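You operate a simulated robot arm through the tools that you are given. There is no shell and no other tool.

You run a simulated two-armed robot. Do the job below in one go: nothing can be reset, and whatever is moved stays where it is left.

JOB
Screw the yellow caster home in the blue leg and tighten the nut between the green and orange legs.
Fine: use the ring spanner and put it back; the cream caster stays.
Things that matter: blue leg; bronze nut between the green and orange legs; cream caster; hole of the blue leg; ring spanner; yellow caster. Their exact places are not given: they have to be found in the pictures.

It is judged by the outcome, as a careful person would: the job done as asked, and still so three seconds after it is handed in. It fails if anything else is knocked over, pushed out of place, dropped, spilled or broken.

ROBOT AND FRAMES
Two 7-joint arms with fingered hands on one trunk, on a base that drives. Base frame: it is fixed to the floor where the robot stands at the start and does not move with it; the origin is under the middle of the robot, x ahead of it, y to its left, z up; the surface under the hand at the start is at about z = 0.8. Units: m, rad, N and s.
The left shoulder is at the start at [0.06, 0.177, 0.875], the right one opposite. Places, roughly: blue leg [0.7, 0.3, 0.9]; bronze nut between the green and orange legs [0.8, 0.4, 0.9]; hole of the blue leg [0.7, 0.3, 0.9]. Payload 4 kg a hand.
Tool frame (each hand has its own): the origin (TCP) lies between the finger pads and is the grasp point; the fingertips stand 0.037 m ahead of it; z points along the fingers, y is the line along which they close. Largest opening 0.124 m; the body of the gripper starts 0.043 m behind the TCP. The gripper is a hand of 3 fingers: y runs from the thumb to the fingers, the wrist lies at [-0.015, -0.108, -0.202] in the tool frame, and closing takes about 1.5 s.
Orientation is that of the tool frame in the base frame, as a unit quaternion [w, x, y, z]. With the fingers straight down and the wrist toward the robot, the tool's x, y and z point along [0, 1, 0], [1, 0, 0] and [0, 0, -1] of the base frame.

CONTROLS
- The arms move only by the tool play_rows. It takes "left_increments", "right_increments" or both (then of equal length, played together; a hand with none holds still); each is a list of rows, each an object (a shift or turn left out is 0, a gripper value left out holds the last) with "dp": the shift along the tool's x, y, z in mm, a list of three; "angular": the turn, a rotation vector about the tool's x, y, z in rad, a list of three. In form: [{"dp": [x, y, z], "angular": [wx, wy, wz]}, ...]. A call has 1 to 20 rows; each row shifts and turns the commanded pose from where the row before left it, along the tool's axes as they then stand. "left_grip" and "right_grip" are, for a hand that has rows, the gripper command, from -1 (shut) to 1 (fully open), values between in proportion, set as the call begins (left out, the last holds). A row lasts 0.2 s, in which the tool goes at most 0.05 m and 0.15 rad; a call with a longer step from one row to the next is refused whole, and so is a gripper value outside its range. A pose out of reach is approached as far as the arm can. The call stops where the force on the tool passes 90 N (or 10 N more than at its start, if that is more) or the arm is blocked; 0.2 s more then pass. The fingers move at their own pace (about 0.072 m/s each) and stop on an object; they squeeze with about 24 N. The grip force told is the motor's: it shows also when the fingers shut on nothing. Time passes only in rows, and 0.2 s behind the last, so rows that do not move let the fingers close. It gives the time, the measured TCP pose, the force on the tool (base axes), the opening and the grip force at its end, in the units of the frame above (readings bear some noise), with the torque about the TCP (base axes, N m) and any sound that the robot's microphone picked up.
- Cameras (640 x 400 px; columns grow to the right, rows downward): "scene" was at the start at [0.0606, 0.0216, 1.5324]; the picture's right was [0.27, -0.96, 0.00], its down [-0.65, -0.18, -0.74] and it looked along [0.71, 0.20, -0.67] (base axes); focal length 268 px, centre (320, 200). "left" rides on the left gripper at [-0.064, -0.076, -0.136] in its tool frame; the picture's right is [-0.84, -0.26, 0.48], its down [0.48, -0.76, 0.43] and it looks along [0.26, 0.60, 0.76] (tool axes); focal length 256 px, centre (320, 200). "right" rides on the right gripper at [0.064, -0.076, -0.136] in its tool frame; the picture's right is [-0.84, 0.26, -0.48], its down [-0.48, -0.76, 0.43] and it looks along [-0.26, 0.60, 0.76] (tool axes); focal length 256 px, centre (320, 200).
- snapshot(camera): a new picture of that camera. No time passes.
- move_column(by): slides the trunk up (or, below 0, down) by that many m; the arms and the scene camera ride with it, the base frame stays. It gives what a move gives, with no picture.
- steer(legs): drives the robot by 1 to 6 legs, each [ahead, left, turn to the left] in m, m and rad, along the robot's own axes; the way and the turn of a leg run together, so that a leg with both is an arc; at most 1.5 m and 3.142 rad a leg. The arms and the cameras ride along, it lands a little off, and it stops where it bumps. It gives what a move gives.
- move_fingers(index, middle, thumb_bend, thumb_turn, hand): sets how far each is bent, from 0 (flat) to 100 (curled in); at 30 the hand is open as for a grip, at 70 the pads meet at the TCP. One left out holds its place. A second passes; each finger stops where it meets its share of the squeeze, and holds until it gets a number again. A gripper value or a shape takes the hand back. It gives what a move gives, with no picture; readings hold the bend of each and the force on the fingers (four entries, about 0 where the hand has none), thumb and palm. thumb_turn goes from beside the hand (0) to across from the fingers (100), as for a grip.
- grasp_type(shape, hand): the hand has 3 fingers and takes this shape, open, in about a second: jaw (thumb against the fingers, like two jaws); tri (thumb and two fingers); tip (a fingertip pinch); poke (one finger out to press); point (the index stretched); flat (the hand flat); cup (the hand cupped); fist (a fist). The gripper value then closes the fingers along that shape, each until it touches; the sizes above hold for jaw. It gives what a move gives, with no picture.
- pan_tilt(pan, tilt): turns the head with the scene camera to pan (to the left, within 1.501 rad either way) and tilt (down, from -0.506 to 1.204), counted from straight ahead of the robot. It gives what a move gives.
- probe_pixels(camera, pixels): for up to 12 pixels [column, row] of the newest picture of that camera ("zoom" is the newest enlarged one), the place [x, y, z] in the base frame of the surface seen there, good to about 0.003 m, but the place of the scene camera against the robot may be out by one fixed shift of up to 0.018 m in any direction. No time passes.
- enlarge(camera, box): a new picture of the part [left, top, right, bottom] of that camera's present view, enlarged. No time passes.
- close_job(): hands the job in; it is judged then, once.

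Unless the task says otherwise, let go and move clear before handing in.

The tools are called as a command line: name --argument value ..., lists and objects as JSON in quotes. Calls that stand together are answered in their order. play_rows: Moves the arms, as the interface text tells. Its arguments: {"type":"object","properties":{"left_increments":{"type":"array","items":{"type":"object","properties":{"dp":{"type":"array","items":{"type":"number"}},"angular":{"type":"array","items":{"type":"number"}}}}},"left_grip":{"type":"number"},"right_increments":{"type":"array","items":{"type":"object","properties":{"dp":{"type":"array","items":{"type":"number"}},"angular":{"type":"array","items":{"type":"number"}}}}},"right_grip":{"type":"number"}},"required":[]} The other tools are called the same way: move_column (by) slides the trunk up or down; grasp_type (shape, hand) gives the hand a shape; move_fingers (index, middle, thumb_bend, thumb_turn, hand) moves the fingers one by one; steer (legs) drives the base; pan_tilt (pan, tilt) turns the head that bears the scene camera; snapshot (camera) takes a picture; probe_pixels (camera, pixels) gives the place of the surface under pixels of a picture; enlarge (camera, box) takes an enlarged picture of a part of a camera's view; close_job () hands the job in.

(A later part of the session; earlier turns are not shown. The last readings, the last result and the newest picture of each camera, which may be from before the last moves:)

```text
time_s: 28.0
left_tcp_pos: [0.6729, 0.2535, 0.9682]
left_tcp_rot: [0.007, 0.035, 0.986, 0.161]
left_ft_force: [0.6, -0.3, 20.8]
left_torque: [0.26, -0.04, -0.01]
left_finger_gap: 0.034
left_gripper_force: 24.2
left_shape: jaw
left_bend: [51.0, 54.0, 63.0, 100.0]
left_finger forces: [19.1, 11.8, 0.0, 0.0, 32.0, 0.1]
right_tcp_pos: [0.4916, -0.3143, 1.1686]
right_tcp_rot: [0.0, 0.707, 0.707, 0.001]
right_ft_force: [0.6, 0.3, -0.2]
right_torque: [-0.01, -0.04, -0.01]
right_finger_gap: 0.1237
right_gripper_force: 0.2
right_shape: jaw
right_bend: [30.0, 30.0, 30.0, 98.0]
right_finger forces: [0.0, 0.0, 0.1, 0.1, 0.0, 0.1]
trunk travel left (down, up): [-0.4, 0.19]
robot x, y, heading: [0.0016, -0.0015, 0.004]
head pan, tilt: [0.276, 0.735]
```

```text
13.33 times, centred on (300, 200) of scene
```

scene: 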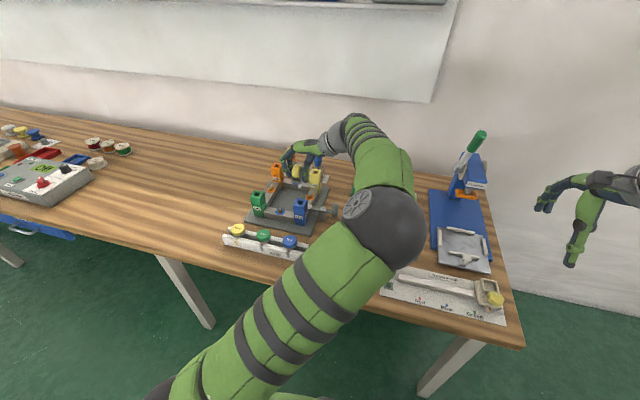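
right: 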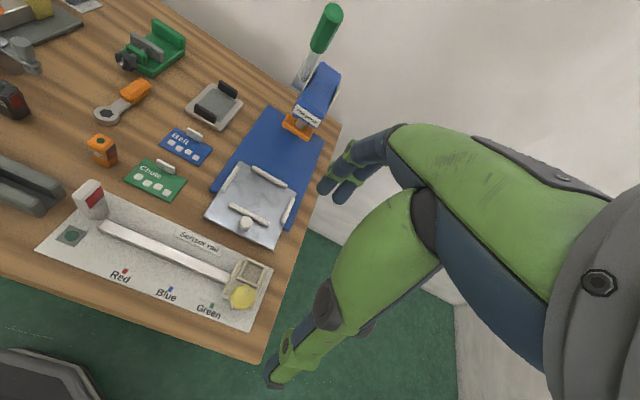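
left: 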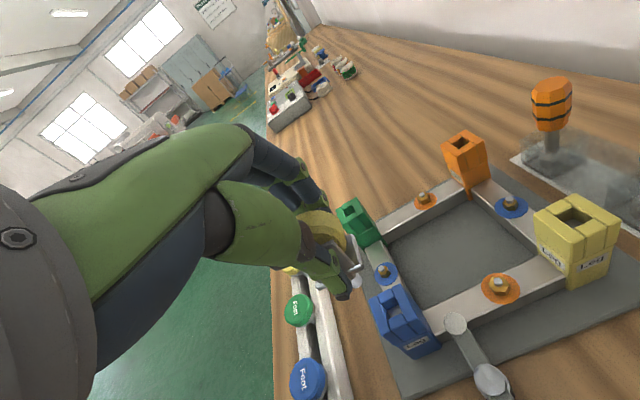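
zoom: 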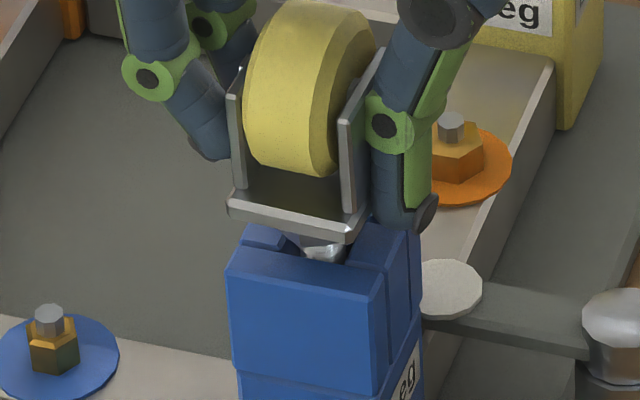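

It touched at z≈0.968 with 21 N, so the stem has met the thread. I'll turn clockwise about the stem axis with light pressure and watch the depth.

play_rows --left_increments '[{"dp": [2.21, 0.18, 0.06], "angular": [0, -0.044, 0.1329]}, {"dp": [2.21, 0.18, 0.06], "angular": [0, -0.044, 0.1329]}, {"dp": [2.21, 0.18, 0.06], "angular": [0, -0.044, 0.1329]}, {"dp": [2.21, 0.18, 0.06], "angular": [0, -0.044, 0.1329]}, {"dp": [2.21, 0.18, 0.06], "angular": [0, -0.044, 0.1329]}, {"dp": [0, 0, 0]}]'

enlarge --camera "scene" --box '[290, 185, 310, 215]'

```text
time_s: 29.4
left_tcp_pos: [0.6625, 0.2576, 0.9652]
left_tcp_rot: [0.061, 0.372, 0.914, 0.149]
left_ft_force: [1.6, -1.9, 24.2]
left_torque: [0.3, -0.36, -0.02]
left_finger_gap: 0.0334
left_gripper_force: 23.9
left_shape: jaw
left_bend: [50.0, 54.0, 63.0, 100.0]
left_finger forces: [19.4, 12.0, 0.0, 0.0, 31.8, 0.1]
right_tcp_pos: [0.4912, -0.3131, 1.1671]
right_tcp_rot: [0.0, 0.708, 0.707, 0.001]
right_ft_force: [0.6, 0.1, 0.1]
right_torque: [-0.02, -0.02, 0.01]
right_finger_gap: 0.1235
right_gripper_force: 0.1
right_shape: jaw
right_bend: [30.0, 30.0, 30.0, 98.0]
right_finger forces: [0.0, 0.0, 0.1, 0.0, 0.0, 0.1]
trunk travel left (down, up): [-0.4, 0.19]
robot x, y, heading: [0.0027, -0.0011, 0.004]
head pan, tilt: [0.276, 0.735]
```

```text
13.33 times, centred on (300, 200) of scene
```

zoom: 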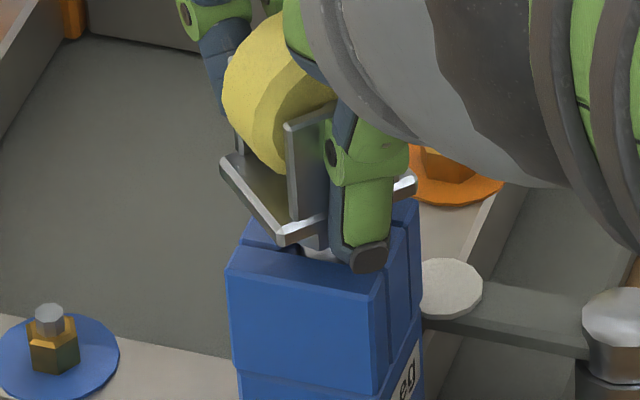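

Depth advanced to 0.9652 with 24 N and almost no twist torque. I'll keep turning.

play_rows --left_increments '[{"dp": [2.21, 0.18, 0.06], "angular": [0, -0.044, 0.1329]}, {"dp": [2.21, 0.18, 0.06], "angular": [0, -0.044, 0.1329]}, {"dp": [2.21, 0.18, 0.06], "angular": [0, -0.044, 0.1329]}, {"dp": [2.21, 0.18, 0.06], "angular": [0, -0.044, 0.1329]}, {"dp": [2.21, 0.18, 0.06], "angular": [0, -0.044, 0.1329]}, {"dp": [2.21, 0.18, 0.06], "angular": [0, -0.044, 0.1329]}, {"dp": [0, 0, 0]}]'

enlarge --camera "scene" --box '[290, 185, 310, 215]'

snapshot --camera "left"

```text
time_s: 31.0
left_tcp_pos: [0.6574, 0.2694, 0.964]
left_tcp_rot: [0.116, 0.713, 0.683, 0.111]
left_ft_force: [-0.8, 1.9, 19.2]
left_torque: [-0.03, -0.43, 0.02]
left_finger_gap: 0.0337
left_gripper_force: 24.3
left_shape: jaw
left_bend: [50.0, 53.0, 63.0, 100.0]
left_finger forces: [18.9, 12.2, 0.0, 0.0, 31.9, 0.0]
right_tcp_pos: [0.491, -0.3123, 1.1677]
right_tcp_rot: [-0.001, 0.707, 0.707, 0.001]
right_ft_force: [-0.1, -0.2, 0.1]
right_torque: [-0.02, -0.02, 0.0]
right_finger_gap: 0.1237
right_gripper_force: 0.1
right_shape: jaw
right_bend: [30.0, 30.0, 30.0, 98.0]
right_finger forces: [0.0, 0.0, 0.1, 0.0, 0.0, 0.1]
trunk travel left (down, up): [-0.4, 0.19]
robot x, y, heading: [0.0002, -0.0016, -0.002]
head pan, tilt: [0.276, 0.735]
```

```text
13.33 times, centred on (300, 200) of scene
```

zoom: 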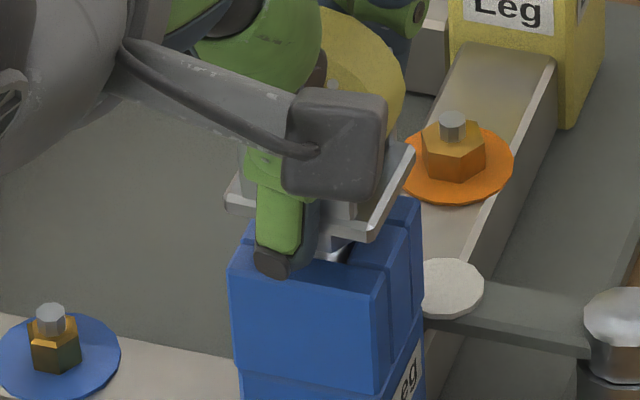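

```text
taken
```

left: 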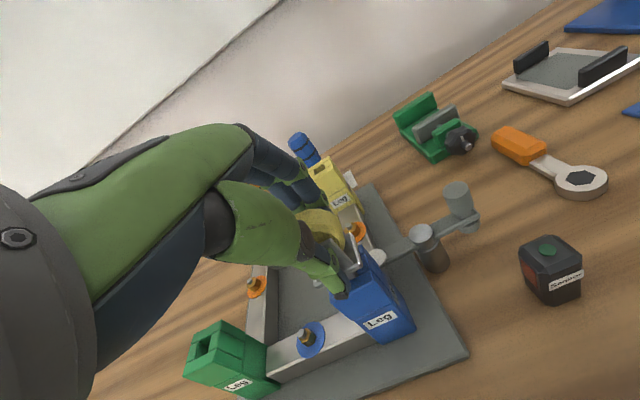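

The depth is 0.964 and the stem is still turning freely. I'll continue clockwise with a slight added descent each row.

play_rows --left_increments '[{"dp": [2.21, 0.12, 0.25], "angular": [0, -0.044, 0.1329]}, {"dp": [2.21, 0.12, 0.25], "angular": [0, -0.044, 0.1329]}, {"dp": [2.21, 0.12, 0.25], "angular": [0, -0.044, 0.1329]}, {"dp": [2.21, 0.12, 0.25], "angular": [0, -0.044, 0.1329]}, {"dp": [2.21, 0.12, 0.25], "angular": [0, -0.044, 0.1329]}, {"dp": [2.21, 0.12, 0.25], "angular": [0, -0.044, 0.1329]}, {"dp": [0, 0, 0]}]'

enlarge --camera "scene" --box '[280, 180, 320, 215]'

enlarge --camera "left" --box '[290, 190, 430, 340]'

```text
time_s: 32.6
left_tcp_pos: [0.6631, 0.2814, 0.9629]
left_tcp_rot: [0.15, 0.929, 0.334, 0.055]
left_ft_force: [2.3, 4.7, 18.8]
left_torque: [-0.27, -0.28, 0.09]
left_finger_gap: 0.0336
left_gripper_force: 24.4
left_shape: jaw
left_bend: [50.0, 53.0, 63.0, 100.0]
left_finger forces: [18.2, 11.9, 0.0, 0.0, 31.4, 0.0]
right_tcp_pos: [0.492, -0.3122, 1.1672]
right_tcp_rot: [0.0, 0.707, 0.708, 0.001]
right_ft_force: [-0.5, -0.2, 0.8]
right_torque: [-0.01, 0.0, -0.04]
right_finger_gap: 0.1232
right_gripper_force: 0.1
right_shape: jaw
right_bend: [30.0, 30.0, 30.0, 98.0]
right_finger forces: [0.0, 0.1, 0.0, 0.1, 0.0, 0.1]
trunk travel left (down, up): [-0.4, 0.19]
robot x, y, heading: [-0.0003, -0.0003, 0.004]
head pan, tilt: [0.276, 0.735]
```

```text
11.43 times, centred on (300, 198) of scene
```

zoom: 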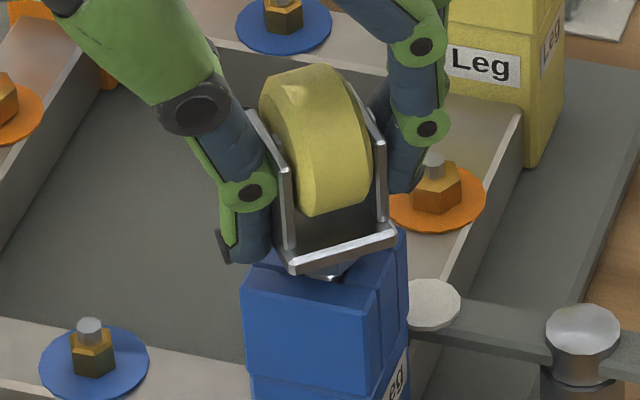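

```text
2.67 times, centred on (360, 265) of left
```

zoom: 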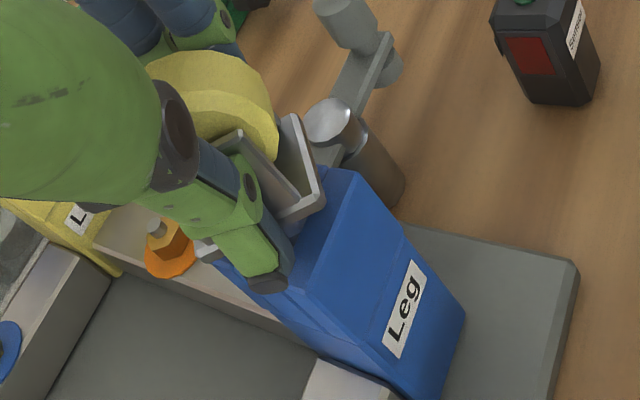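

It keeps sinking (0.9629) with low torque, and the caster looks upright. I'll continue turning.

play_rows --left_increments '[{"dp": [2.21, 0.12, 0.25], "angular": [0, -0.044, 0.1329]}, {"dp": [2.21, 0.12, 0.25], "angular": [0, -0.044, 0.1329]}, {"dp": [2.21, 0.12, 0.25], "angular": [0, -0.044, 0.1329]}, {"dp": [2.21, 0.12, 0.25], "angular": [0, -0.044, 0.1329]}, {"dp": [2.21, 0.12, 0.25], "angular": [0, -0.044, 0.1329]}, {"dp": [0, 0, 0]}]'

enlarge --camera "scene" --box '[280, 180, 320, 215]'

snapshot --camera "scene"

```text
time_s: 34.0
left_tcp_pos: [0.6744, 0.2849, 0.9626]
left_tcp_rot: [0.159, 0.987, -0.004, 0.0]
left_ft_force: [7.4, 6.4, 18.9]
left_torque: [-0.34, -0.08, 0.11]
left_finger_gap: 0.0337
left_gripper_force: 24.1
left_shape: jaw
left_bend: [51.0, 54.0, 63.0, 100.0]
left_finger forces: [17.0, 10.9, 0.0, 0.1, 34.4, 0.0]
right_tcp_pos: [0.4913, -0.3125, 1.167]
right_tcp_rot: [-0.001, 0.707, 0.707, 0.001]
right_ft_force: [0.5, -0.2, 0.0]
right_torque: [0.03, 0.01, 0.0]
right_finger_gap: 0.1237
right_gripper_force: 0.0
right_shape: jaw
right_bend: [30.0, 30.0, 30.0, 98.0]
right_finger forces: [0.1, 0.1, 0.1, 0.1, 0.1, 0.0]
trunk travel left (down, up): [-0.4, 0.19]
robot x, y, heading: [-0.0001, -0.0016, -0.001]
head pan, tilt: [0.276, 0.735]
```

```text
11.43 times, centred on (300, 198) of scene
```

zoom: 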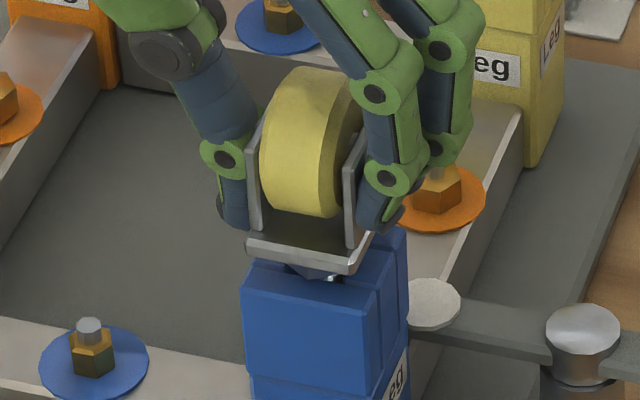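

```text
taken
```

scene: 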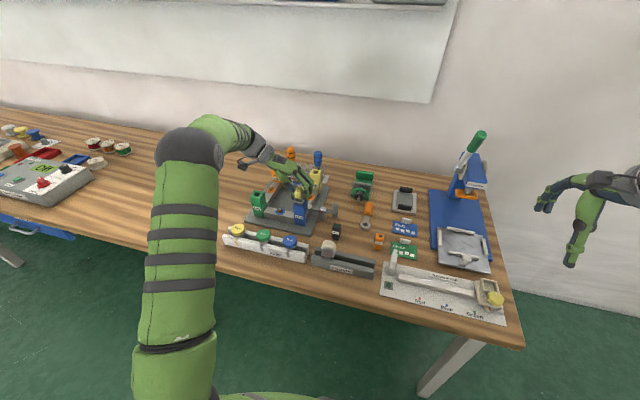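

About half a turn is done with the depth still slowly dropping (0.9626). The side force of ~7 N suggests a 1 mm re-centring; then I'll continue clockwise to see how far the wrist reaches.

play_rows --left_increments '[{"dp": [3.0, -0.4, 0.2], "angular": [0, -0.044, 0.1329]}, {"dp": [2.21, 0.12, 0.25], "angular": [0, -0.044, 0.1329]}, {"dp": [2.21, 0.12, 0.25], "angular": [0, -0.044, 0.1329]}, {"dp": [2.21, 0.12, 0.25], "angular": [0, -0.044, 0.1329]}, {"dp": [2.21, 0.12, 0.25], "angular": [0, -0.044, 0.1329]}, {"dp": [0, 0, 0]}]'

enlarge --camera "scene" --box '[280, 180, 320, 215]'

```text
time_s: 35.4
left_tcp_pos: [0.6712, 0.2823, 0.9694]
left_tcp_rot: [0.155, 0.936, -0.312, -0.053]
left_ft_force: [28.3, -7.9, -29.9]
left_torque: [-0.13, -0.44, 0.38]
left_finger_gap: 0.0369
left_gripper_force: 23.9
left_shape: jaw
left_bend: [55.0, 57.0, 60.0, 100.0]
left_finger forces: [14.6, 6.5, 0.0, 0.1, 30.9, 0.0]
left hand out of reach, approached as far as the arm can: row 5
right_tcp_pos: [0.4944, -0.3134, 1.1651]
right_tcp_rot: [-0.001, 0.708, 0.707, -0.001]
right_ft_force: [-0.3, 0.3, 0.6]
right_torque: [-0.03, -0.04, 0.01]
right_finger_gap: 0.1237
right_gripper_force: 0.2
right_shape: jaw
right_bend: [30.0, 30.0, 30.0, 98.0]
right_finger forces: [0.1, 0.0, 0.0, 0.0, 0.1, 0.0]
trunk travel left (down, up): [-0.4, 0.19]
robot x, y, heading: [0.0021, -0.0001, -0.001]
head pan, tilt: [0.276, 0.735]
```

```text
11.43 times, centred on (300, 198) of scene
```

zoom: 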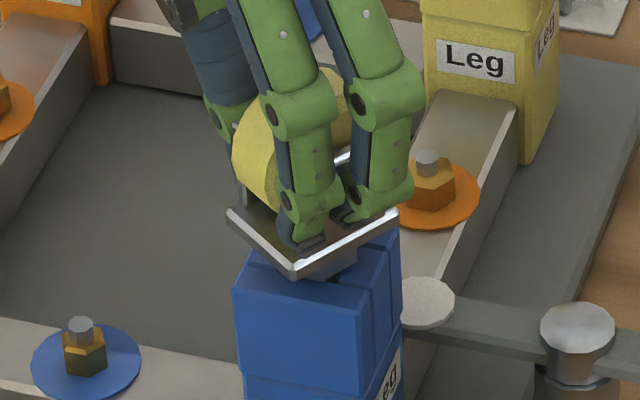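

The wrist hit its limit near yaw 2.2 and the arm strained (28 N side, −30 N). I'll back off two rows to relax, then check the frame has not moved.

play_rows --left_increments '[{"dp": [-2.21, -0.12, -0.1], "angular": [0, 0.044, -0.1329]}, {"dp": [-2.21, -0.12, -0.1], "angular": [0, 0.044, -0.1329]}, {"dp": [0, 0, 0]}, {"dp": [0, 0, 0]}]'

enlarge --camera "scene" --box '[280, 180, 320, 215]'

snapshot --camera "scene"

```text
time_s: 36.4
left_tcp_pos: [0.6644, 0.2876, 0.9763]
left_tcp_rot: [0.161, 0.97, -0.179, -0.031]
left_ft_force: [5.6, 1.7, -8.7]
left_torque: [0.14, -0.1, 0.07]
left_finger_gap: 0.0295
left_gripper_force: 23.4
left_shape: jaw
left_bend: [74.0, 55.0, 63.0, 100.0]
left_finger forces: [7.1, 13.8, 0.1, 0.0, 17.8, 0.1]
right_tcp_pos: [0.4934, -0.3129, 1.1667]
right_tcp_rot: [-0.001, 0.707, 0.707, 0.0]
right_ft_force: [-0.3, -0.4, -0.7]
right_torque: [0.01, -0.01, -0.02]
right_finger_gap: 0.1237
right_gripper_force: 0.0
right_shape: jaw
right_bend: [30.0, 30.0, 30.0, 98.0]
right_finger forces: [0.0, 0.0, 0.1, 0.0, 0.0, 0.0]
trunk travel left (down, up): [-0.4, 0.19]
robot x, y, heading: [0.0009, -0.0014, -0.006]
head pan, tilt: [0.276, 0.735]
```

```text
11.43 times, centred on (300, 198) of scene
```

zoom: 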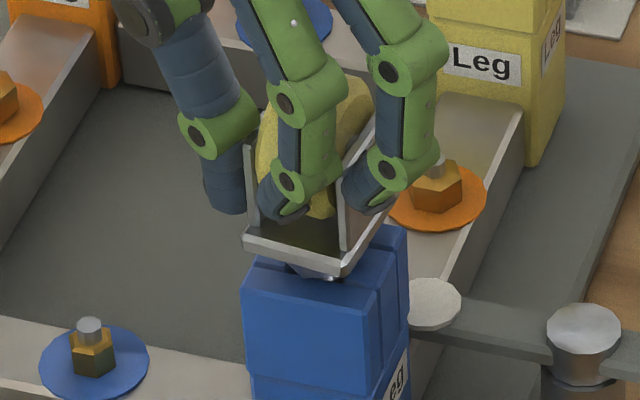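

```text
taken
```

scene: 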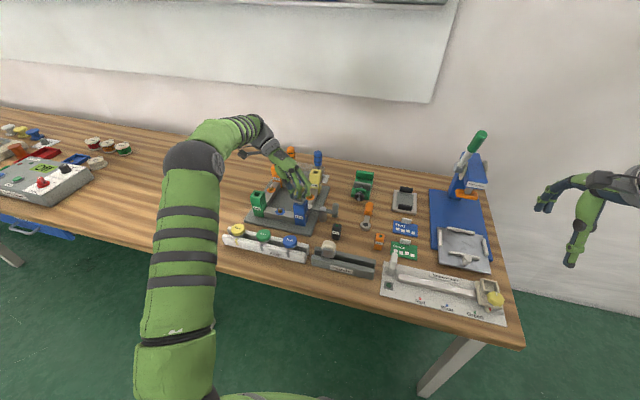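

The frame is where it was, so only the camera had swayed, and the hand slipped up on the caster. I'll open the hand and rise to inspect it.

play_rows --left_grip 0.15 --left_increments '[{"dp": [0, 0, 0]}, {"dp": [0, 0, 0]}, {"dp": [0, 0, 0]}, {"dp": [0, 0, 0]}, {"dp": [0, -9.4, -28.5]}, {"dp": [0, 9.4, -28.5]}, {"dp": [0, 9.4, -28.5]}, {"dp": [0, 0, 0]}]'

enlarge --camera "scene" --box '[280, 180, 320, 215]'

snapshot --camera "left"

```text
time_s: 38.2
left_tcp_pos: [0.6701, 0.3046, 1.0597]
left_tcp_rot: [0.161, 0.97, -0.18, -0.03]
left_ft_force: [-0.1, 0.2, 0.3]
left_torque: [0.02, -0.04, -0.01]
left_finger_gap: 0.0713
left_gripper_force: 0.2
left_shape: jaw
left_bend: [39.0, 43.0, 54.0, 99.0]
left_finger forces: [0.0, 0.0, 0.1, 0.0, 0.0, 0.1]
right_tcp_pos: [0.4924, -0.3129, 1.167]
right_tcp_rot: [0.0, 0.707, 0.707, 0.001]
right_ft_force: [-0.6, -0.1, -0.6]
right_torque: [0.02, -0.01, 0.01]
right_finger_gap: 0.1238
right_gripper_force: 0.1
right_shape: jaw
right_bend: [30.0, 30.0, 30.0, 98.0]
right_finger forces: [0.0, 0.0, 0.0, 0.1, 0.0, 0.0]
trunk travel left (down, up): [-0.4, 0.19]
robot x, y, heading: [0.0015, 0.005, 0.0]
head pan, tilt: [0.276, 0.735]
```

```text
11.43 times, centred on (300, 198) of scene
```

zoom: 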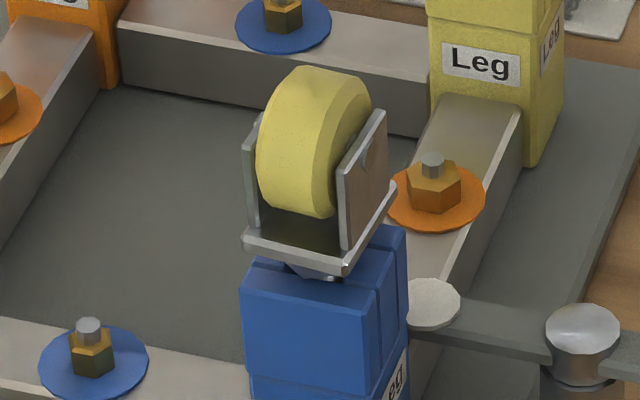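

```text
taken
```

left: 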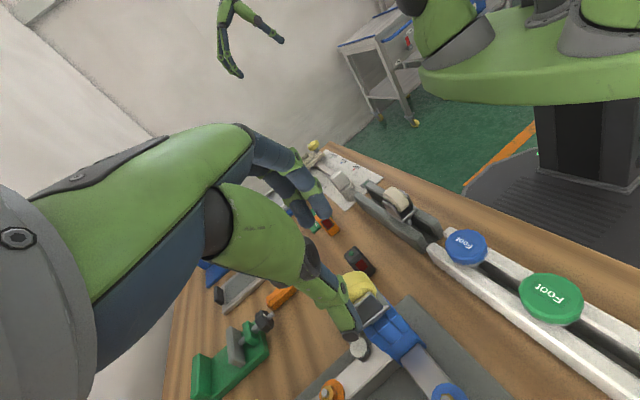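

The caster stands by itself in the leg. I'll probe its plate and cheeks to get the yaw, tilt and height.

enlarge --camera "scene" --box '[290, 183, 310, 208]'

probe_pixels --camera "zoom" --pixels '[[205, 265], [260, 280], [350, 305], [375, 300], [400, 250], [440, 180], [430, 195], [220, 200], [375, 120], [370, 200], [410, 150], [300, 255]]'

probe_pixels --camera "zoom" --pixels '[[340, 200], [350, 150], [365, 210], [390, 170], [425, 90], [425, 140], [385, 215], [280, 60], [340, 60], [310, 20], [235, 200], [230, 130]]'

```text
16.00 times, centred on (300, 196) of scene
```

zoom: 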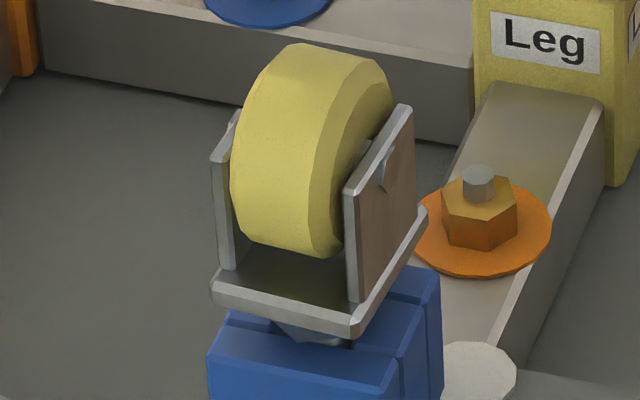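

```text
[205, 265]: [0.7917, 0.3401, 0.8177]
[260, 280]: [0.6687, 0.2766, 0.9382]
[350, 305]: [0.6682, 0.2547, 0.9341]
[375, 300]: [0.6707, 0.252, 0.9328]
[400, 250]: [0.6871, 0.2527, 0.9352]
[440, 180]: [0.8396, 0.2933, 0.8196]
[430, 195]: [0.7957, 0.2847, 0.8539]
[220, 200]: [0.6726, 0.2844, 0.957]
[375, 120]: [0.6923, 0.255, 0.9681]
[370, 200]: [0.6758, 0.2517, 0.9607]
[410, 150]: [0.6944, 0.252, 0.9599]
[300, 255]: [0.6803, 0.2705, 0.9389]
```

```text
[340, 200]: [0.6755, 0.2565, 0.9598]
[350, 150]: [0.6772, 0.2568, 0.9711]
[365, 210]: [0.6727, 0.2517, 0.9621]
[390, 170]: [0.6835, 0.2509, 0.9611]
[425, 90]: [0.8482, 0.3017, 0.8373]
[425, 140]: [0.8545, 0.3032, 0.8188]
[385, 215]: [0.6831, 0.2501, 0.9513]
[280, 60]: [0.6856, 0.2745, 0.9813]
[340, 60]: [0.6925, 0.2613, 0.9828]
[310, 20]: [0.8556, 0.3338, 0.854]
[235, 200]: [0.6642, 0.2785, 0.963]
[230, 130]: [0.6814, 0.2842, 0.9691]
```

The cheeks are square to y, with the axis near (0.675,0.268) and plate top at about 0.928. I'll wind the raised hand back counter-clockwise by 3.5 rad to regrip for another half turn.

play_rows --left_increments '[{"dp": [0, 0, -10], "angular": [0, 0.044, -0.1329]}, {"dp": [0, 0, -10], "angular": [0, 0.044, -0.1329]}, {"angular": [0, 0.044, -0.1329]}, {"angular": [0, 0.044, -0.1329]}, {"angular": [0, 0.044, -0.1329]}, {"angular": [0, 0.044, -0.1329]}, {"angular": [0, 0.044, -0.1329]}, {"angular": [0, 0.044, -0.1329]}, {"angular": [0, 0.044, -0.1329]}, {"angular": [0, 0.044, -0.1329]}, {"angular": [0, 0.044, -0.1329]}, {"angular": [0, 0.044, -0.1329]}, {"angular": [0, 0.044, -0.1329]}, {"angular": [0, 0.044, -0.1329]}, {"angular": [0, 0.044, -0.1329]}, {"angular": [0, 0.044, -0.1329]}, {"angular": [0, 0.044, -0.1329]}, {"angular": [0, 0.044, -0.1329]}, {"angular": [0, 0.044, -0.1329]}, {"angular": [0, 0.044, -0.1329]}]'

play_rows --left_increments '[{"angular": [0, 0.044, -0.1329]}, {"angular": [0, 0.044, -0.1329]}, {"angular": [0, 0.044, -0.1329]}, {"angular": [0, 0.044, -0.1329]}, {"angular": [0, 0.044, -0.1329]}, {"dp": [0, 0, 0]}, {"dp": [0, 0, 0]}]'

```text
time_s: 42.4
left_tcp_pos: [0.6722, 0.3107, 1.0789]
left_tcp_rot: [0.06, 0.374, 0.915, 0.143]
left_ft_force: [0.3, -0.4, 0.4]
left_torque: [-0.05, -0.03, -0.01]
left_finger_gap: 0.0711
left_gripper_force: 0.0
left_shape: jaw
left_bend: [39.0, 43.0, 54.0, 99.0]
left_finger forces: [0.1, 0.0, 0.0, 0.0, 0.0, 0.2]
left hand out of reach, approached as far as the arm can: row 20
right_tcp_pos: [0.4905, -0.3124, 1.1677]
right_tcp_rot: [-0.001, 0.707, 0.708, 0.001]
right_ft_force: [0.4, 0.0, -0.1]
right_torque: [-0.02, -0.03, 0.01]
right_finger_gap: 0.1238
right_gripper_force: 0.1
right_shape: jaw
right_bend: [30.0, 30.0, 30.0, 98.0]
right_finger forces: [0.0, 0.0, 0.0, 0.1, 0.0, 0.0]
trunk travel left (down, up): [-0.4, 0.19]
robot x, y, heading: [0.0007, -0.0036, 0.005]
head pan, tilt: [0.276, 0.735]
```

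```text
time_s: 44.0
left_tcp_pos: [0.4579, 0.4869, 1.0945]
left_tcp_rot: [0.005, 0.053, 0.987, 0.155]
left_ft_force: [0.5, 0.3, 0.0]
left_torque: [-0.01, -0.02, -0.02]
left_finger_gap: 0.071
left_gripper_force: 0.1
left_shape: jaw
left_bend: [39.0, 43.0, 54.0, 99.0]
left_finger forces: [0.0, 0.0, 0.1, 0.1, 0.1, 0.0]
left hand out of reach, approached as far as the arm can: row 1, 2, 3, 4, 5
right_tcp_pos: [0.4928, -0.3122, 1.167]
right_tcp_rot: [0.0, 0.707, 0.707, 0.001]
right_ft_force: [0.3, -0.5, -0.8]
right_torque: [0.01, 0.02, 0.03]
right_finger_gap: 0.1235
right_gripper_force: 0.1
right_shape: jaw
right_bend: [30.0, 30.0, 30.0, 98.0]
right_finger forces: [0.0, 0.1, 0.0, 0.0, 0.1, 0.0]
trunk travel left (down, up): [-0.4, 0.19]
robot x, y, heading: [-0.0019, 0.0008, -0.001]
head pan, tilt: [0.276, 0.735]
```

The arm drifted to (0.458,0.487) because the winding ran out of reach in this elbow posture. I'll check nothing was touched.

snapshot --camera "scene"

enlarge --camera "scene" --box '[220, 140, 380, 260]'

```text
taken
```

scene: 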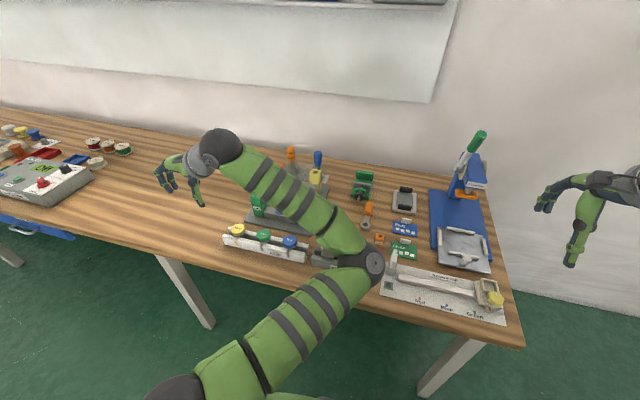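

```text
3.33 times, centred on (300, 200) of scene
```

zoom: 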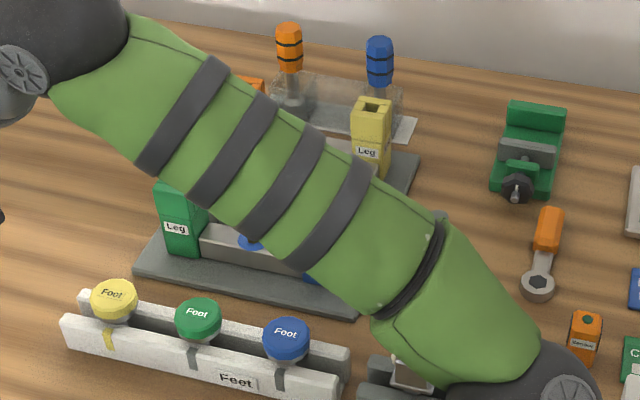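

The elbow hangs low near the caster rack at (370,265). I'll probe its height before moving.

probe_pixels --camera "scene" --pixels '[[372, 262], [350, 270], [340, 245], [300, 200], [355, 255], [320, 262], [325, 255], [250, 160], [300, 215], [290, 225]]'

snapshot --camera "right"

snapshot --camera "left"

```text
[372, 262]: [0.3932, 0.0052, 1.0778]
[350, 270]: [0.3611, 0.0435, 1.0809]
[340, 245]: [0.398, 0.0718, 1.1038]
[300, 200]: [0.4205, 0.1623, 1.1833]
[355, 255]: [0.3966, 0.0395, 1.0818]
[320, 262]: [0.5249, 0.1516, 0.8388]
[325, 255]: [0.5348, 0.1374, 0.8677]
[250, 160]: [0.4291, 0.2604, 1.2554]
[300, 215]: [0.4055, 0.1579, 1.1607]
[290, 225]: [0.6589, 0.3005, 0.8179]
```

```text
taken
```

right: 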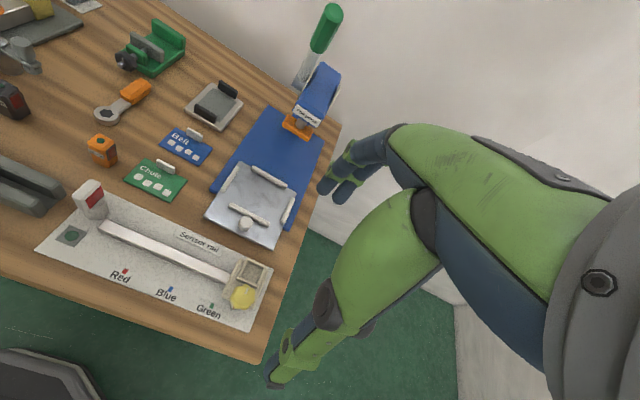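

```text
taken
```

left: 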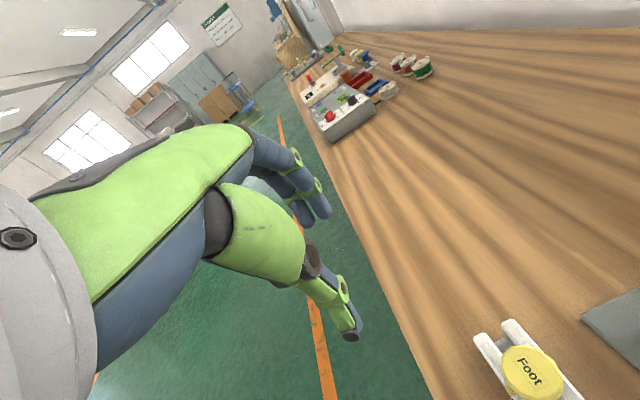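

The elbow top is at z≈1.08, clear of the casters. I'll unwind clockwise a bit to see whether the hand returns to reach.

play_rows --left_increments '[{"angular": [0, -0.044, 0.1329]}, {"angular": [0, -0.044, 0.1329]}, {"angular": [0, -0.044, 0.1329]}, {"dp": [0, 0, 0]}, {"dp": [0, 0, 0]}]'

```text
time_s: 45.2
left_tcp_pos: [0.4583, 0.4856, 1.0934]
left_tcp_rot: [0.037, 0.245, 0.957, 0.15]
left_ft_force: [-0.3, -0.1, 0.7]
left_torque: [0.05, 0.01, 0.01]
left_finger_gap: 0.0713
left_gripper_force: 0.1
left_shape: jaw
left_bend: [39.0, 43.0, 54.0, 99.0]
left_finger forces: [0.0, 0.0, 0.0, 0.0, 0.1, 0.0]
right_tcp_pos: [0.4924, -0.3125, 1.167]
right_tcp_rot: [0.0, 0.707, 0.707, 0.001]
right_ft_force: [-0.2, 0.1, 0.5]
right_torque: [0.02, 0.02, 0.02]
right_finger_gap: 0.1236
right_gripper_force: 0.1
right_shape: jaw
right_bend: [30.0, 30.0, 30.0, 98.0]
right_finger forces: [0.0, 0.0, 0.1, 0.0, 0.0, 0.0]
trunk travel left (down, up): [-0.4, 0.19]
robot x, y, heading: [-0.0013, -0.0011, 0.0]
head pan, tilt: [0.276, 0.735]
```

The command follows the achieved pose. I'll unwind to the natural yaw first, then return above the leg the same way as before.

play_rows --left_increments '[{"angular": [0, -0.0421, 0.1272]}, {"angular": [0, -0.0421, 0.1272]}, {"angular": [0, -0.0421, 0.1272]}, {"angular": [0, -0.0421, 0.1272]}, {"angular": [0, -0.0421, 0.1272]}, {"angular": [0, -0.0421, 0.1272]}, {"angular": [0, -0.0421, 0.1272]}, {"angular": [0, -0.0421, 0.1272]}, {"dp": [0, 0, 0]}, {"dp": [0, 0, 0]}]'

snapshot --camera "scene"

```text
time_s: 47.4
left_tcp_pos: [0.4574, 0.4861, 1.0948]
left_tcp_rot: [0.113, 0.699, 0.698, 0.109]
left_ft_force: [-0.2, 0.9, 1.0]
left_torque: [0.03, 0.02, -0.01]
left_finger_gap: 0.0712
left_gripper_force: 0.1
left_shape: jaw
left_bend: [39.0, 43.0, 54.0, 99.0]
left_finger forces: [0.1, 0.1, 0.0, 0.0, 0.0, 0.1]
right_tcp_pos: [0.4918, -0.3123, 1.1661]
right_tcp_rot: [0.0, 0.707, 0.707, 0.001]
right_ft_force: [0.6, -1.2, 0.2]
right_torque: [-0.02, 0.04, -0.02]
right_finger_gap: 0.1238
right_gripper_force: 0.1
right_shape: jaw
right_bend: [30.0, 30.0, 30.0, 98.0]
right_finger forces: [0.0, 0.1, 0.1, 0.0, 0.0, 0.0]
trunk travel left (down, up): [-0.4, 0.19]
robot x, y, heading: [-0.0024, 0.0036, -0.002]
head pan, tilt: [0.276, 0.735]
```

```text
taken
```

scene: 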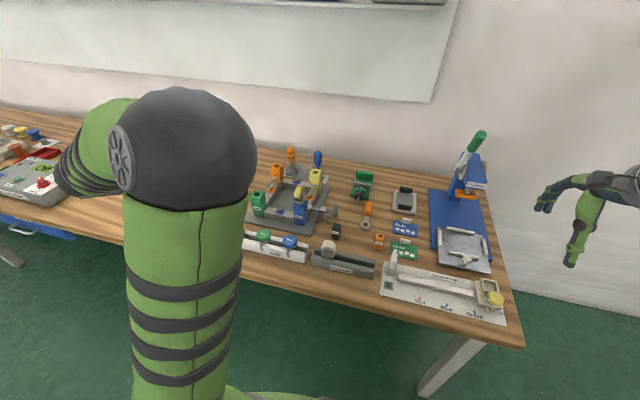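

Back to natural yaw with everything clear. I'll move above the blue leg at z≈1.09 and wind counter-clockwise as I did the first time.

play_rows --left_increments '[{"dp": [-31, 27.4, 8.9]}, {"dp": [-31, 27.4, 8.9]}, {"dp": [-31, 27.4, 8.9]}, {"dp": [-31, 27.4, 8.9]}, {"dp": [-31, 27.4, 8.9]}, {"dp": [-31, 27.4, 8.9]}, {"dp": [-31, 27.4, 8.9]}, {"dp": [0, 0, 0]}]'

play_rows --left_increments '[{"dp": [-2.21, -0.18, 0], "angular": [0, 0.044, -0.1329]}, {"dp": [-2.21, -0.18, 0], "angular": [0, 0.044, -0.1329]}, {"dp": [-2.21, -0.18, 0], "angular": [0, 0.044, -0.1329]}, {"dp": [-2.21, -0.18, 0], "angular": [0, 0.044, -0.1329]}, {"dp": [-2.21, -0.18, 0], "angular": [0, 0.044, -0.1329]}, {"dp": [-2.21, -0.18, 0], "angular": [0, 0.044, -0.1329]}, {"dp": [-2.21, -0.18, 0], "angular": [0, 0.044, -0.1329]}, {"dp": [-2.21, -0.18, 0], "angular": [0, 0.044, -0.1329]}, {"dp": [0, 0, 0]}]'

play_rows --left_increments '[{"dp": [-2.21, -0.18, 0], "angular": [0, 0.044, -0.1329]}, {"dp": [-2.21, -0.18, 0], "angular": [0, 0.044, -0.1329]}, {"dp": [-1.5, -0.12, 0], "angular": [0, 0.03, -0.09]}, {"dp": [0, 0, 0]}]'

snapshot --camera "scene"

```text
time_s: 49.2
left_tcp_pos: [0.6607, 0.2692, 1.0968]
left_tcp_rot: [0.113, 0.698, 0.699, 0.108]
left_ft_force: [0.0, 0.3, 0.6]
left_torque: [0.02, 0.01, 0.0]
left_finger_gap: 0.0712
left_gripper_force: 0.0
left_shape: jaw
left_bend: [39.0, 43.0, 54.0, 99.0]
left_finger forces: [0.0, 0.0, 0.0, 0.1, 0.0, 0.0]
right_tcp_pos: [0.4914, -0.3129, 1.1681]
right_tcp_rot: [0.0, 0.707, 0.707, 0.001]
right_ft_force: [0.5, 0.5, 0.5]
right_torque: [0.02, 0.0, 0.07]
right_finger_gap: 0.1239
right_gripper_force: 0.0
right_shape: jaw
right_bend: [30.0, 30.0, 30.0, 98.0]
right_finger forces: [0.0, 0.0, 0.0, 0.0, 0.1, 0.0]
trunk travel left (down, up): [-0.4, 0.19]
robot x, y, heading: [-0.0, 0.0027, -0.0]
head pan, tilt: [0.276, 0.735]
```

```text
time_s: 51.2
left_tcp_pos: [0.5606, 0.3527, 1.1019]
left_tcp_rot: [0.033, 0.234, 0.96, 0.151]
left_ft_force: [0.2, -0.7, 0.0]
left_torque: [-0.01, 0.0, 0.02]
left_finger_gap: 0.0713
left_gripper_force: 0.1
left_shape: jaw
left_bend: [39.0, 43.0, 54.0, 99.0]
left_finger forces: [0.0, 0.1, 0.1, 0.1, 0.0, 0.1]
left hand out of reach, approached as far as the arm can: row 6, 7, 8
right_tcp_pos: [0.4921, -0.3119, 1.167]
right_tcp_rot: [-0.001, 0.707, 0.707, 0.0]
right_ft_force: [0.0, 0.1, -0.3]
right_torque: [-0.01, -0.01, 0.05]
right_finger_gap: 0.1235
right_gripper_force: 0.1
right_shape: jaw
right_bend: [30.0, 30.0, 30.0, 98.0]
right_finger forces: [0.1, 0.1, 0.0, 0.0, 0.0, 0.0]
trunk travel left (down, up): [-0.4, 0.19]
robot x, y, heading: [-0.0017, 0.0011, 0.002]
head pan, tilt: [0.276, 0.735]
```

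```text
time_s: 52.2
left_tcp_pos: [0.4333, 0.4615, 1.0936]
left_tcp_rot: [0.004, 0.048, 0.987, 0.155]
left_ft_force: [0.5, 0.2, -0.6]
left_torque: [-0.01, 0.02, 0.02]
left_finger_gap: 0.0714
left_gripper_force: 0.0
left_shape: jaw
left_bend: [39.0, 43.0, 54.0, 99.0]
left_finger forces: [0.0, 0.0, 0.0, 0.0, 0.1, 0.1]
left hand out of reach, approached as far as the arm can: row 1, 2, 3
right_tcp_pos: [0.4923, -0.3131, 1.1673]
right_tcp_rot: [0.0, 0.708, 0.707, 0.001]
right_ft_force: [0.0, -0.5, -0.2]
right_torque: [-0.01, 0.0, 0.03]
right_finger_gap: 0.1234
right_gripper_force: 0.1
right_shape: jaw
right_bend: [30.0, 30.0, 30.0, 98.0]
right_finger forces: [0.0, 0.1, 0.0, 0.0, 0.1, 0.1]
trunk travel left (down, up): [-0.4, 0.19]
robot x, y, heading: [0.0005, 0.0028, 0.001]
head pan, tilt: [0.276, 0.735]
```

```text
taken
```

scene: 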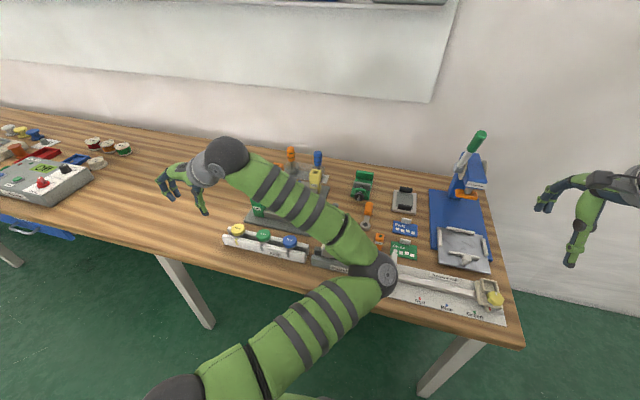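

The reach limit came from being higher than before. I'll unwind to the natural yaw, then raise the trunk 0.12 m so the shoulder is closer to wrist height.

play_rows --left_increments '[{"angular": [0, -0.0421, 0.1271]}, {"angular": [0, -0.0421, 0.1271]}, {"angular": [0, -0.0421, 0.1271]}, {"angular": [0, -0.0421, 0.1271]}, {"angular": [0, -0.0421, 0.1271]}, {"angular": [0, -0.0421, 0.1271]}, {"angular": [0, -0.0421, 0.1271]}, {"angular": [0, -0.0421, 0.1271]}, {"angular": [0, -0.0421, 0.1271]}, {"angular": [0, -0.0421, 0.1271]}, {"angular": [0, -0.0421, 0.1271]}, {"dp": [0, 0, 0]}, {"dp": [0, 0, 0]}]'

move_column --by 0.12

snapshot --camera "scene"

```text
time_s: 55.0
left_tcp_pos: [0.4346, 0.4617, 1.0929]
left_tcp_rot: [0.111, 0.692, 0.705, 0.109]
left_ft_force: [-0.2, 0.1, 0.0]
left_torque: [0.01, -0.05, -0.05]
left_finger_gap: 0.0714
left_gripper_force: 0.1
left_shape: jaw
left_bend: [39.0, 43.0, 54.0, 99.0]
left_finger forces: [0.0, 0.0, 0.1, 0.0, 0.0, 0.1]
right_tcp_pos: [0.4919, -0.313, 1.1657]
right_tcp_rot: [0.0, 0.707, 0.707, 0.0]
right_ft_force: [0.5, -0.4, 0.1]
right_torque: [0.01, 0.02, -0.01]
right_finger_gap: 0.1235
right_gripper_force: 0.0
right_shape: jaw
right_bend: [30.0, 30.0, 30.0, 98.0]
right_finger forces: [0.1, 0.1, 0.0, 0.0, 0.0, 0.1]
trunk travel left (down, up): [-0.4, 0.19]
robot x, y, heading: [0.0019, -0.0027, 0.001]
head pan, tilt: [0.276, 0.735]
```

```text
time_s: 56.5
left_tcp_pos: [0.4347, 0.461, 1.2128]
left_tcp_rot: [0.111, 0.691, 0.706, 0.109]
left_ft_force: [-0.1, -0.1, 0.0]
left_torque: [-0.01, -0.03, 0.04]
left_finger_gap: 0.0711
left_gripper_force: 0.1
left_shape: jaw
left_bend: [39.0, 43.0, 54.0, 99.0]
left_finger forces: [0.0, 0.0, 0.0, 0.0, 0.1, 0.1]
right_tcp_pos: [0.4912, -0.3126, 1.2872]
right_tcp_rot: [-0.001, 0.707, 0.707, 0.001]
right_ft_force: [0.2, 0.3, -0.5]
right_torque: [0.0, 0.02, 0.03]
right_finger_gap: 0.1234
right_gripper_force: 0.1
right_shape: jaw
right_bend: [30.0, 30.0, 30.0, 98.0]
right_finger forces: [0.1, 0.0, 0.0, 0.0, 0.0, 0.0]
trunk travel left (down, up): [-0.52, 0.07]
robot x, y, heading: [0.0003, -0.0002, -0.0]
head pan, tilt: [0.276, 0.735]
```

```text
taken
```

scene: 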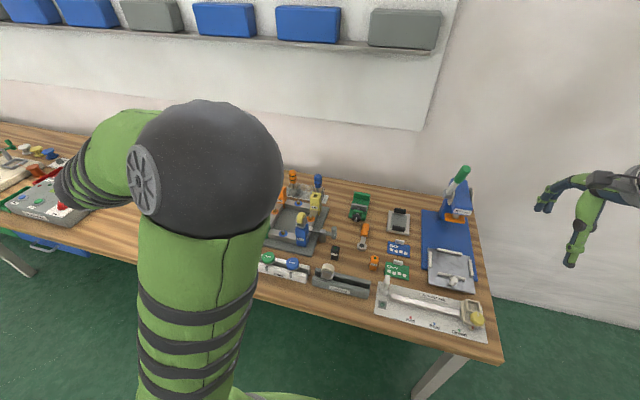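

Now I'll move above the leg and come down to z≈1.05 with the trunk raised.

play_rows --left_increments '[{"dp": [-27.3, 30.5, 9.9]}, {"dp": [-27.3, 30.5, 9.9]}, {"dp": [-27.3, 30.5, 9.9]}, {"dp": [-27.3, 30.5, 9.9]}, {"dp": [-27.3, 30.5, 9.9]}, {"dp": [-27.3, 30.5, 9.9]}, {"dp": [-27.3, 30.5, 9.9]}, {"dp": [0, -12.8, 38.7]}, {"dp": [0, -12.8, 38.7]}, {"dp": [0, -12.8, 38.7]}, {"dp": [0, -12.8, 38.7]}, {"dp": [0, 0, 0]}]'

play_rows --left_increments '[{"dp": [-2.21, -0.18, 0], "angular": [0, 0.044, -0.1329]}, {"dp": [-2.21, -0.18, 0], "angular": [0, 0.044, -0.1329]}, {"dp": [-2.21, -0.18, 0], "angular": [0, 0.044, -0.1329]}, {"dp": [-2.21, -0.18, 0], "angular": [0, 0.044, -0.1329]}, {"dp": [-2.21, -0.18, 0], "angular": [0, 0.044, -0.1329]}, {"dp": [-2.21, -0.18, 0], "angular": [0, 0.044, -0.1329]}, {"dp": [0, 0, 0]}]'

```text
time_s: 59.1
left_tcp_pos: [0.6622, 0.2741, 1.0505]
left_tcp_rot: [0.112, 0.691, 0.706, 0.11]
left_ft_force: [0.0, 0.4, 0.4]
left_torque: [0.02, 0.0, -0.04]
left_finger_gap: 0.0712
left_gripper_force: 0.1
left_shape: jaw
left_bend: [39.0, 43.0, 54.0, 99.0]
left_finger forces: [0.1, 0.1, 0.0, 0.0, 0.1, 0.0]
right_tcp_pos: [0.4906, -0.3128, 1.2865]
right_tcp_rot: [-0.001, 0.707, 0.707, 0.0]
right_ft_force: [0.5, -0.1, -0.3]
right_torque: [0.0, -0.02, 0.02]
right_finger_gap: 0.1236
right_gripper_force: 0.1
right_shape: jaw
right_bend: [30.0, 30.0, 30.0, 98.0]
right_finger forces: [0.1, 0.0, 0.1, 0.0, 0.0, 0.0]
trunk travel left (down, up): [-0.52, 0.07]
robot x, y, heading: [-0.0007, 0.001, -0.0]
head pan, tilt: [0.276, 0.735]
```

```text
time_s: 60.7
left_tcp_pos: [0.6663, 0.2613, 1.0513]
left_tcp_rot: [0.055, 0.343, 0.926, 0.146]
left_ft_force: [0.2, -0.1, -0.1]
left_torque: [0.02, 0.01, 0.01]
left_finger_gap: 0.0711
left_gripper_force: 0.2
left_shape: jaw
left_bend: [39.0, 43.0, 54.0, 99.0]
left_finger forces: [0.0, 0.1, 0.0, 0.0, 0.1, 0.1]
right_tcp_pos: [0.4916, -0.3118, 1.2872]
right_tcp_rot: [0.0, 0.707, 0.707, 0.0]
right_ft_force: [-0.7, 0.2, 0.4]
right_torque: [0.01, -0.01, 0.01]
right_finger_gap: 0.1237
right_gripper_force: 0.1
right_shape: jaw
right_bend: [30.0, 30.0, 30.0, 98.0]
right_finger forces: [0.0, 0.0, 0.1, 0.1, 0.1, 0.0]
trunk travel left (down, up): [-0.52, 0.07]
robot x, y, heading: [0.0021, -0.0013, -0.001]
head pan, tilt: [0.276, 0.735]
```

Good, still tracking. I'll finish the wind-up to −1.57.

play_rows --left_increments '[{"dp": [-2.24, -0.18, 0], "angular": [0, 0.0447, -0.1348]}, {"dp": [-2.24, -0.18, 0], "angular": [0, 0.0447, -0.1348]}, {"dp": [-2.24, -0.18, 0], "angular": [0, 0.0447, -0.1348]}, {"dp": [-2.24, -0.18, 0], "angular": [0, 0.0447, -0.1348]}, {"dp": [-2.24, -0.18, 0], "angular": [0, 0.0447, -0.1348]}, {"dp": [0, 0, 0]}]'

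snapshot --camera "scene"

enlarge --camera "scene" --box '[285, 200, 325, 240]'

```text
time_s: 62.1
left_tcp_pos: [0.6756, 0.2568, 1.0515]
left_tcp_rot: [-0.002, 0.001, 0.988, 0.156]
left_ft_force: [0.1, -0.2, -0.8]
left_torque: [-0.02, 0.0, 0.02]
left_finger_gap: 0.071
left_gripper_force: 0.1
left_shape: jaw
left_bend: [39.0, 43.0, 54.0, 99.0]
left_finger forces: [0.1, 0.0, 0.0, 0.0, 0.0, 0.0]
right_tcp_pos: [0.4916, -0.313, 1.2873]
right_tcp_rot: [-0.001, 0.707, 0.707, 0.0]
right_ft_force: [0.1, 0.5, -0.5]
right_torque: [0.02, -0.01, -0.01]
right_finger_gap: 0.1236
right_gripper_force: 0.0
right_shape: jaw
right_bend: [30.0, 30.0, 30.0, 98.0]
right_finger forces: [0.0, 0.1, 0.0, 0.0, 0.0, 0.0]
trunk travel left (down, up): [-0.52, 0.07]
robot x, y, heading: [-0.0009, 0.0009, 0.001]
head pan, tilt: [0.276, 0.735]
```

```text
taken
```

scene: 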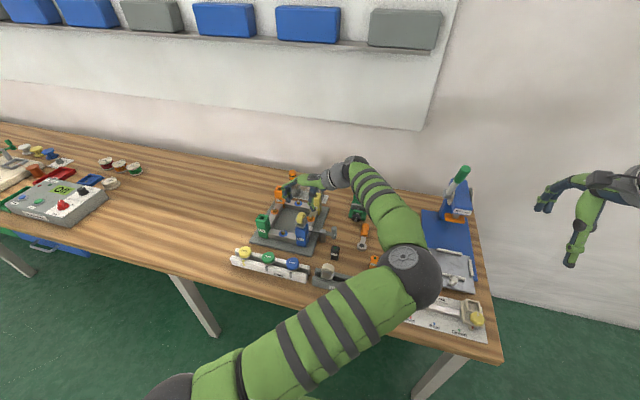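

```text
10.00 times, centred on (305, 220) of scene
```

zoom: 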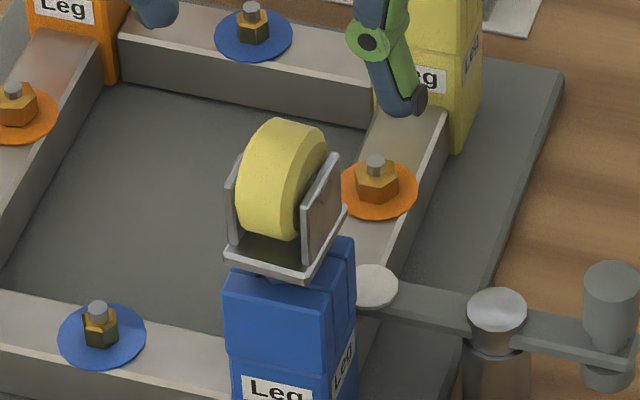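

I'm aligned at yaw −1.57. I'll open slightly more, shift by (−2,−4) mm and descend partway, then check the fingers against the cheeks.

play_rows --left_grip 0.35 --left_increments '[{"dp": [2, -3.8, -1.26]}, {"dp": [0, 0, 0]}, {"dp": [0, -6.29, 18.98]}, {"dp": [0, -6.29, 18.98]}, {"dp": [0, -3.15, 9.49]}, {"dp": [0, 0, 0]}]'

enlarge --camera "scene" --box '[285, 200, 325, 240]'

enlarge --camera "left" --box '[280, 170, 440, 370]'

```text
time_s: 63.5
left_tcp_pos: [0.6734, 0.2535, 1.0002]
left_tcp_rot: [-0.003, 0.001, 0.988, 0.157]
left_ft_force: [0.7, -0.8, -0.6]
left_torque: [-0.07, 0.01, 0.02]
left_finger_gap: 0.0833
left_gripper_force: 0.0
left_shape: jaw
left_bend: [36.0, 39.0, 51.0, 99.0]
left_finger forces: [0.1, 0.1, 0.0, 0.1, 0.0, 0.1]
right_tcp_pos: [0.493, -0.312, 1.288]
right_tcp_rot: [-0.001, 0.707, 0.707, 0.0]
right_ft_force: [0.3, 0.4, -0.5]
right_torque: [-0.01, -0.01, 0.01]
right_finger_gap: 0.1238
right_gripper_force: 0.1
right_shape: jaw
right_bend: [30.0, 30.0, 30.0, 98.0]
right_finger forces: [0.1, 0.0, 0.1, 0.0, 0.0, 0.0]
trunk travel left (down, up): [-0.52, 0.07]
robot x, y, heading: [0.0012, 0.001, -0.006]
head pan, tilt: [0.276, 0.735]
```

```text
10.00 times, centred on (305, 220) of scene
```

zoom: 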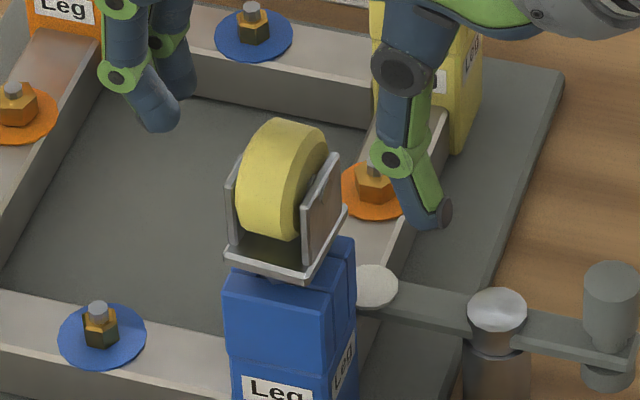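

```text
2.00 times, centred on (360, 270) of left
```

zoom: 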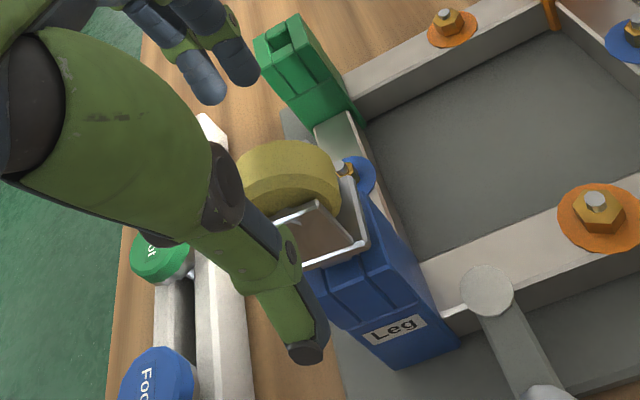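

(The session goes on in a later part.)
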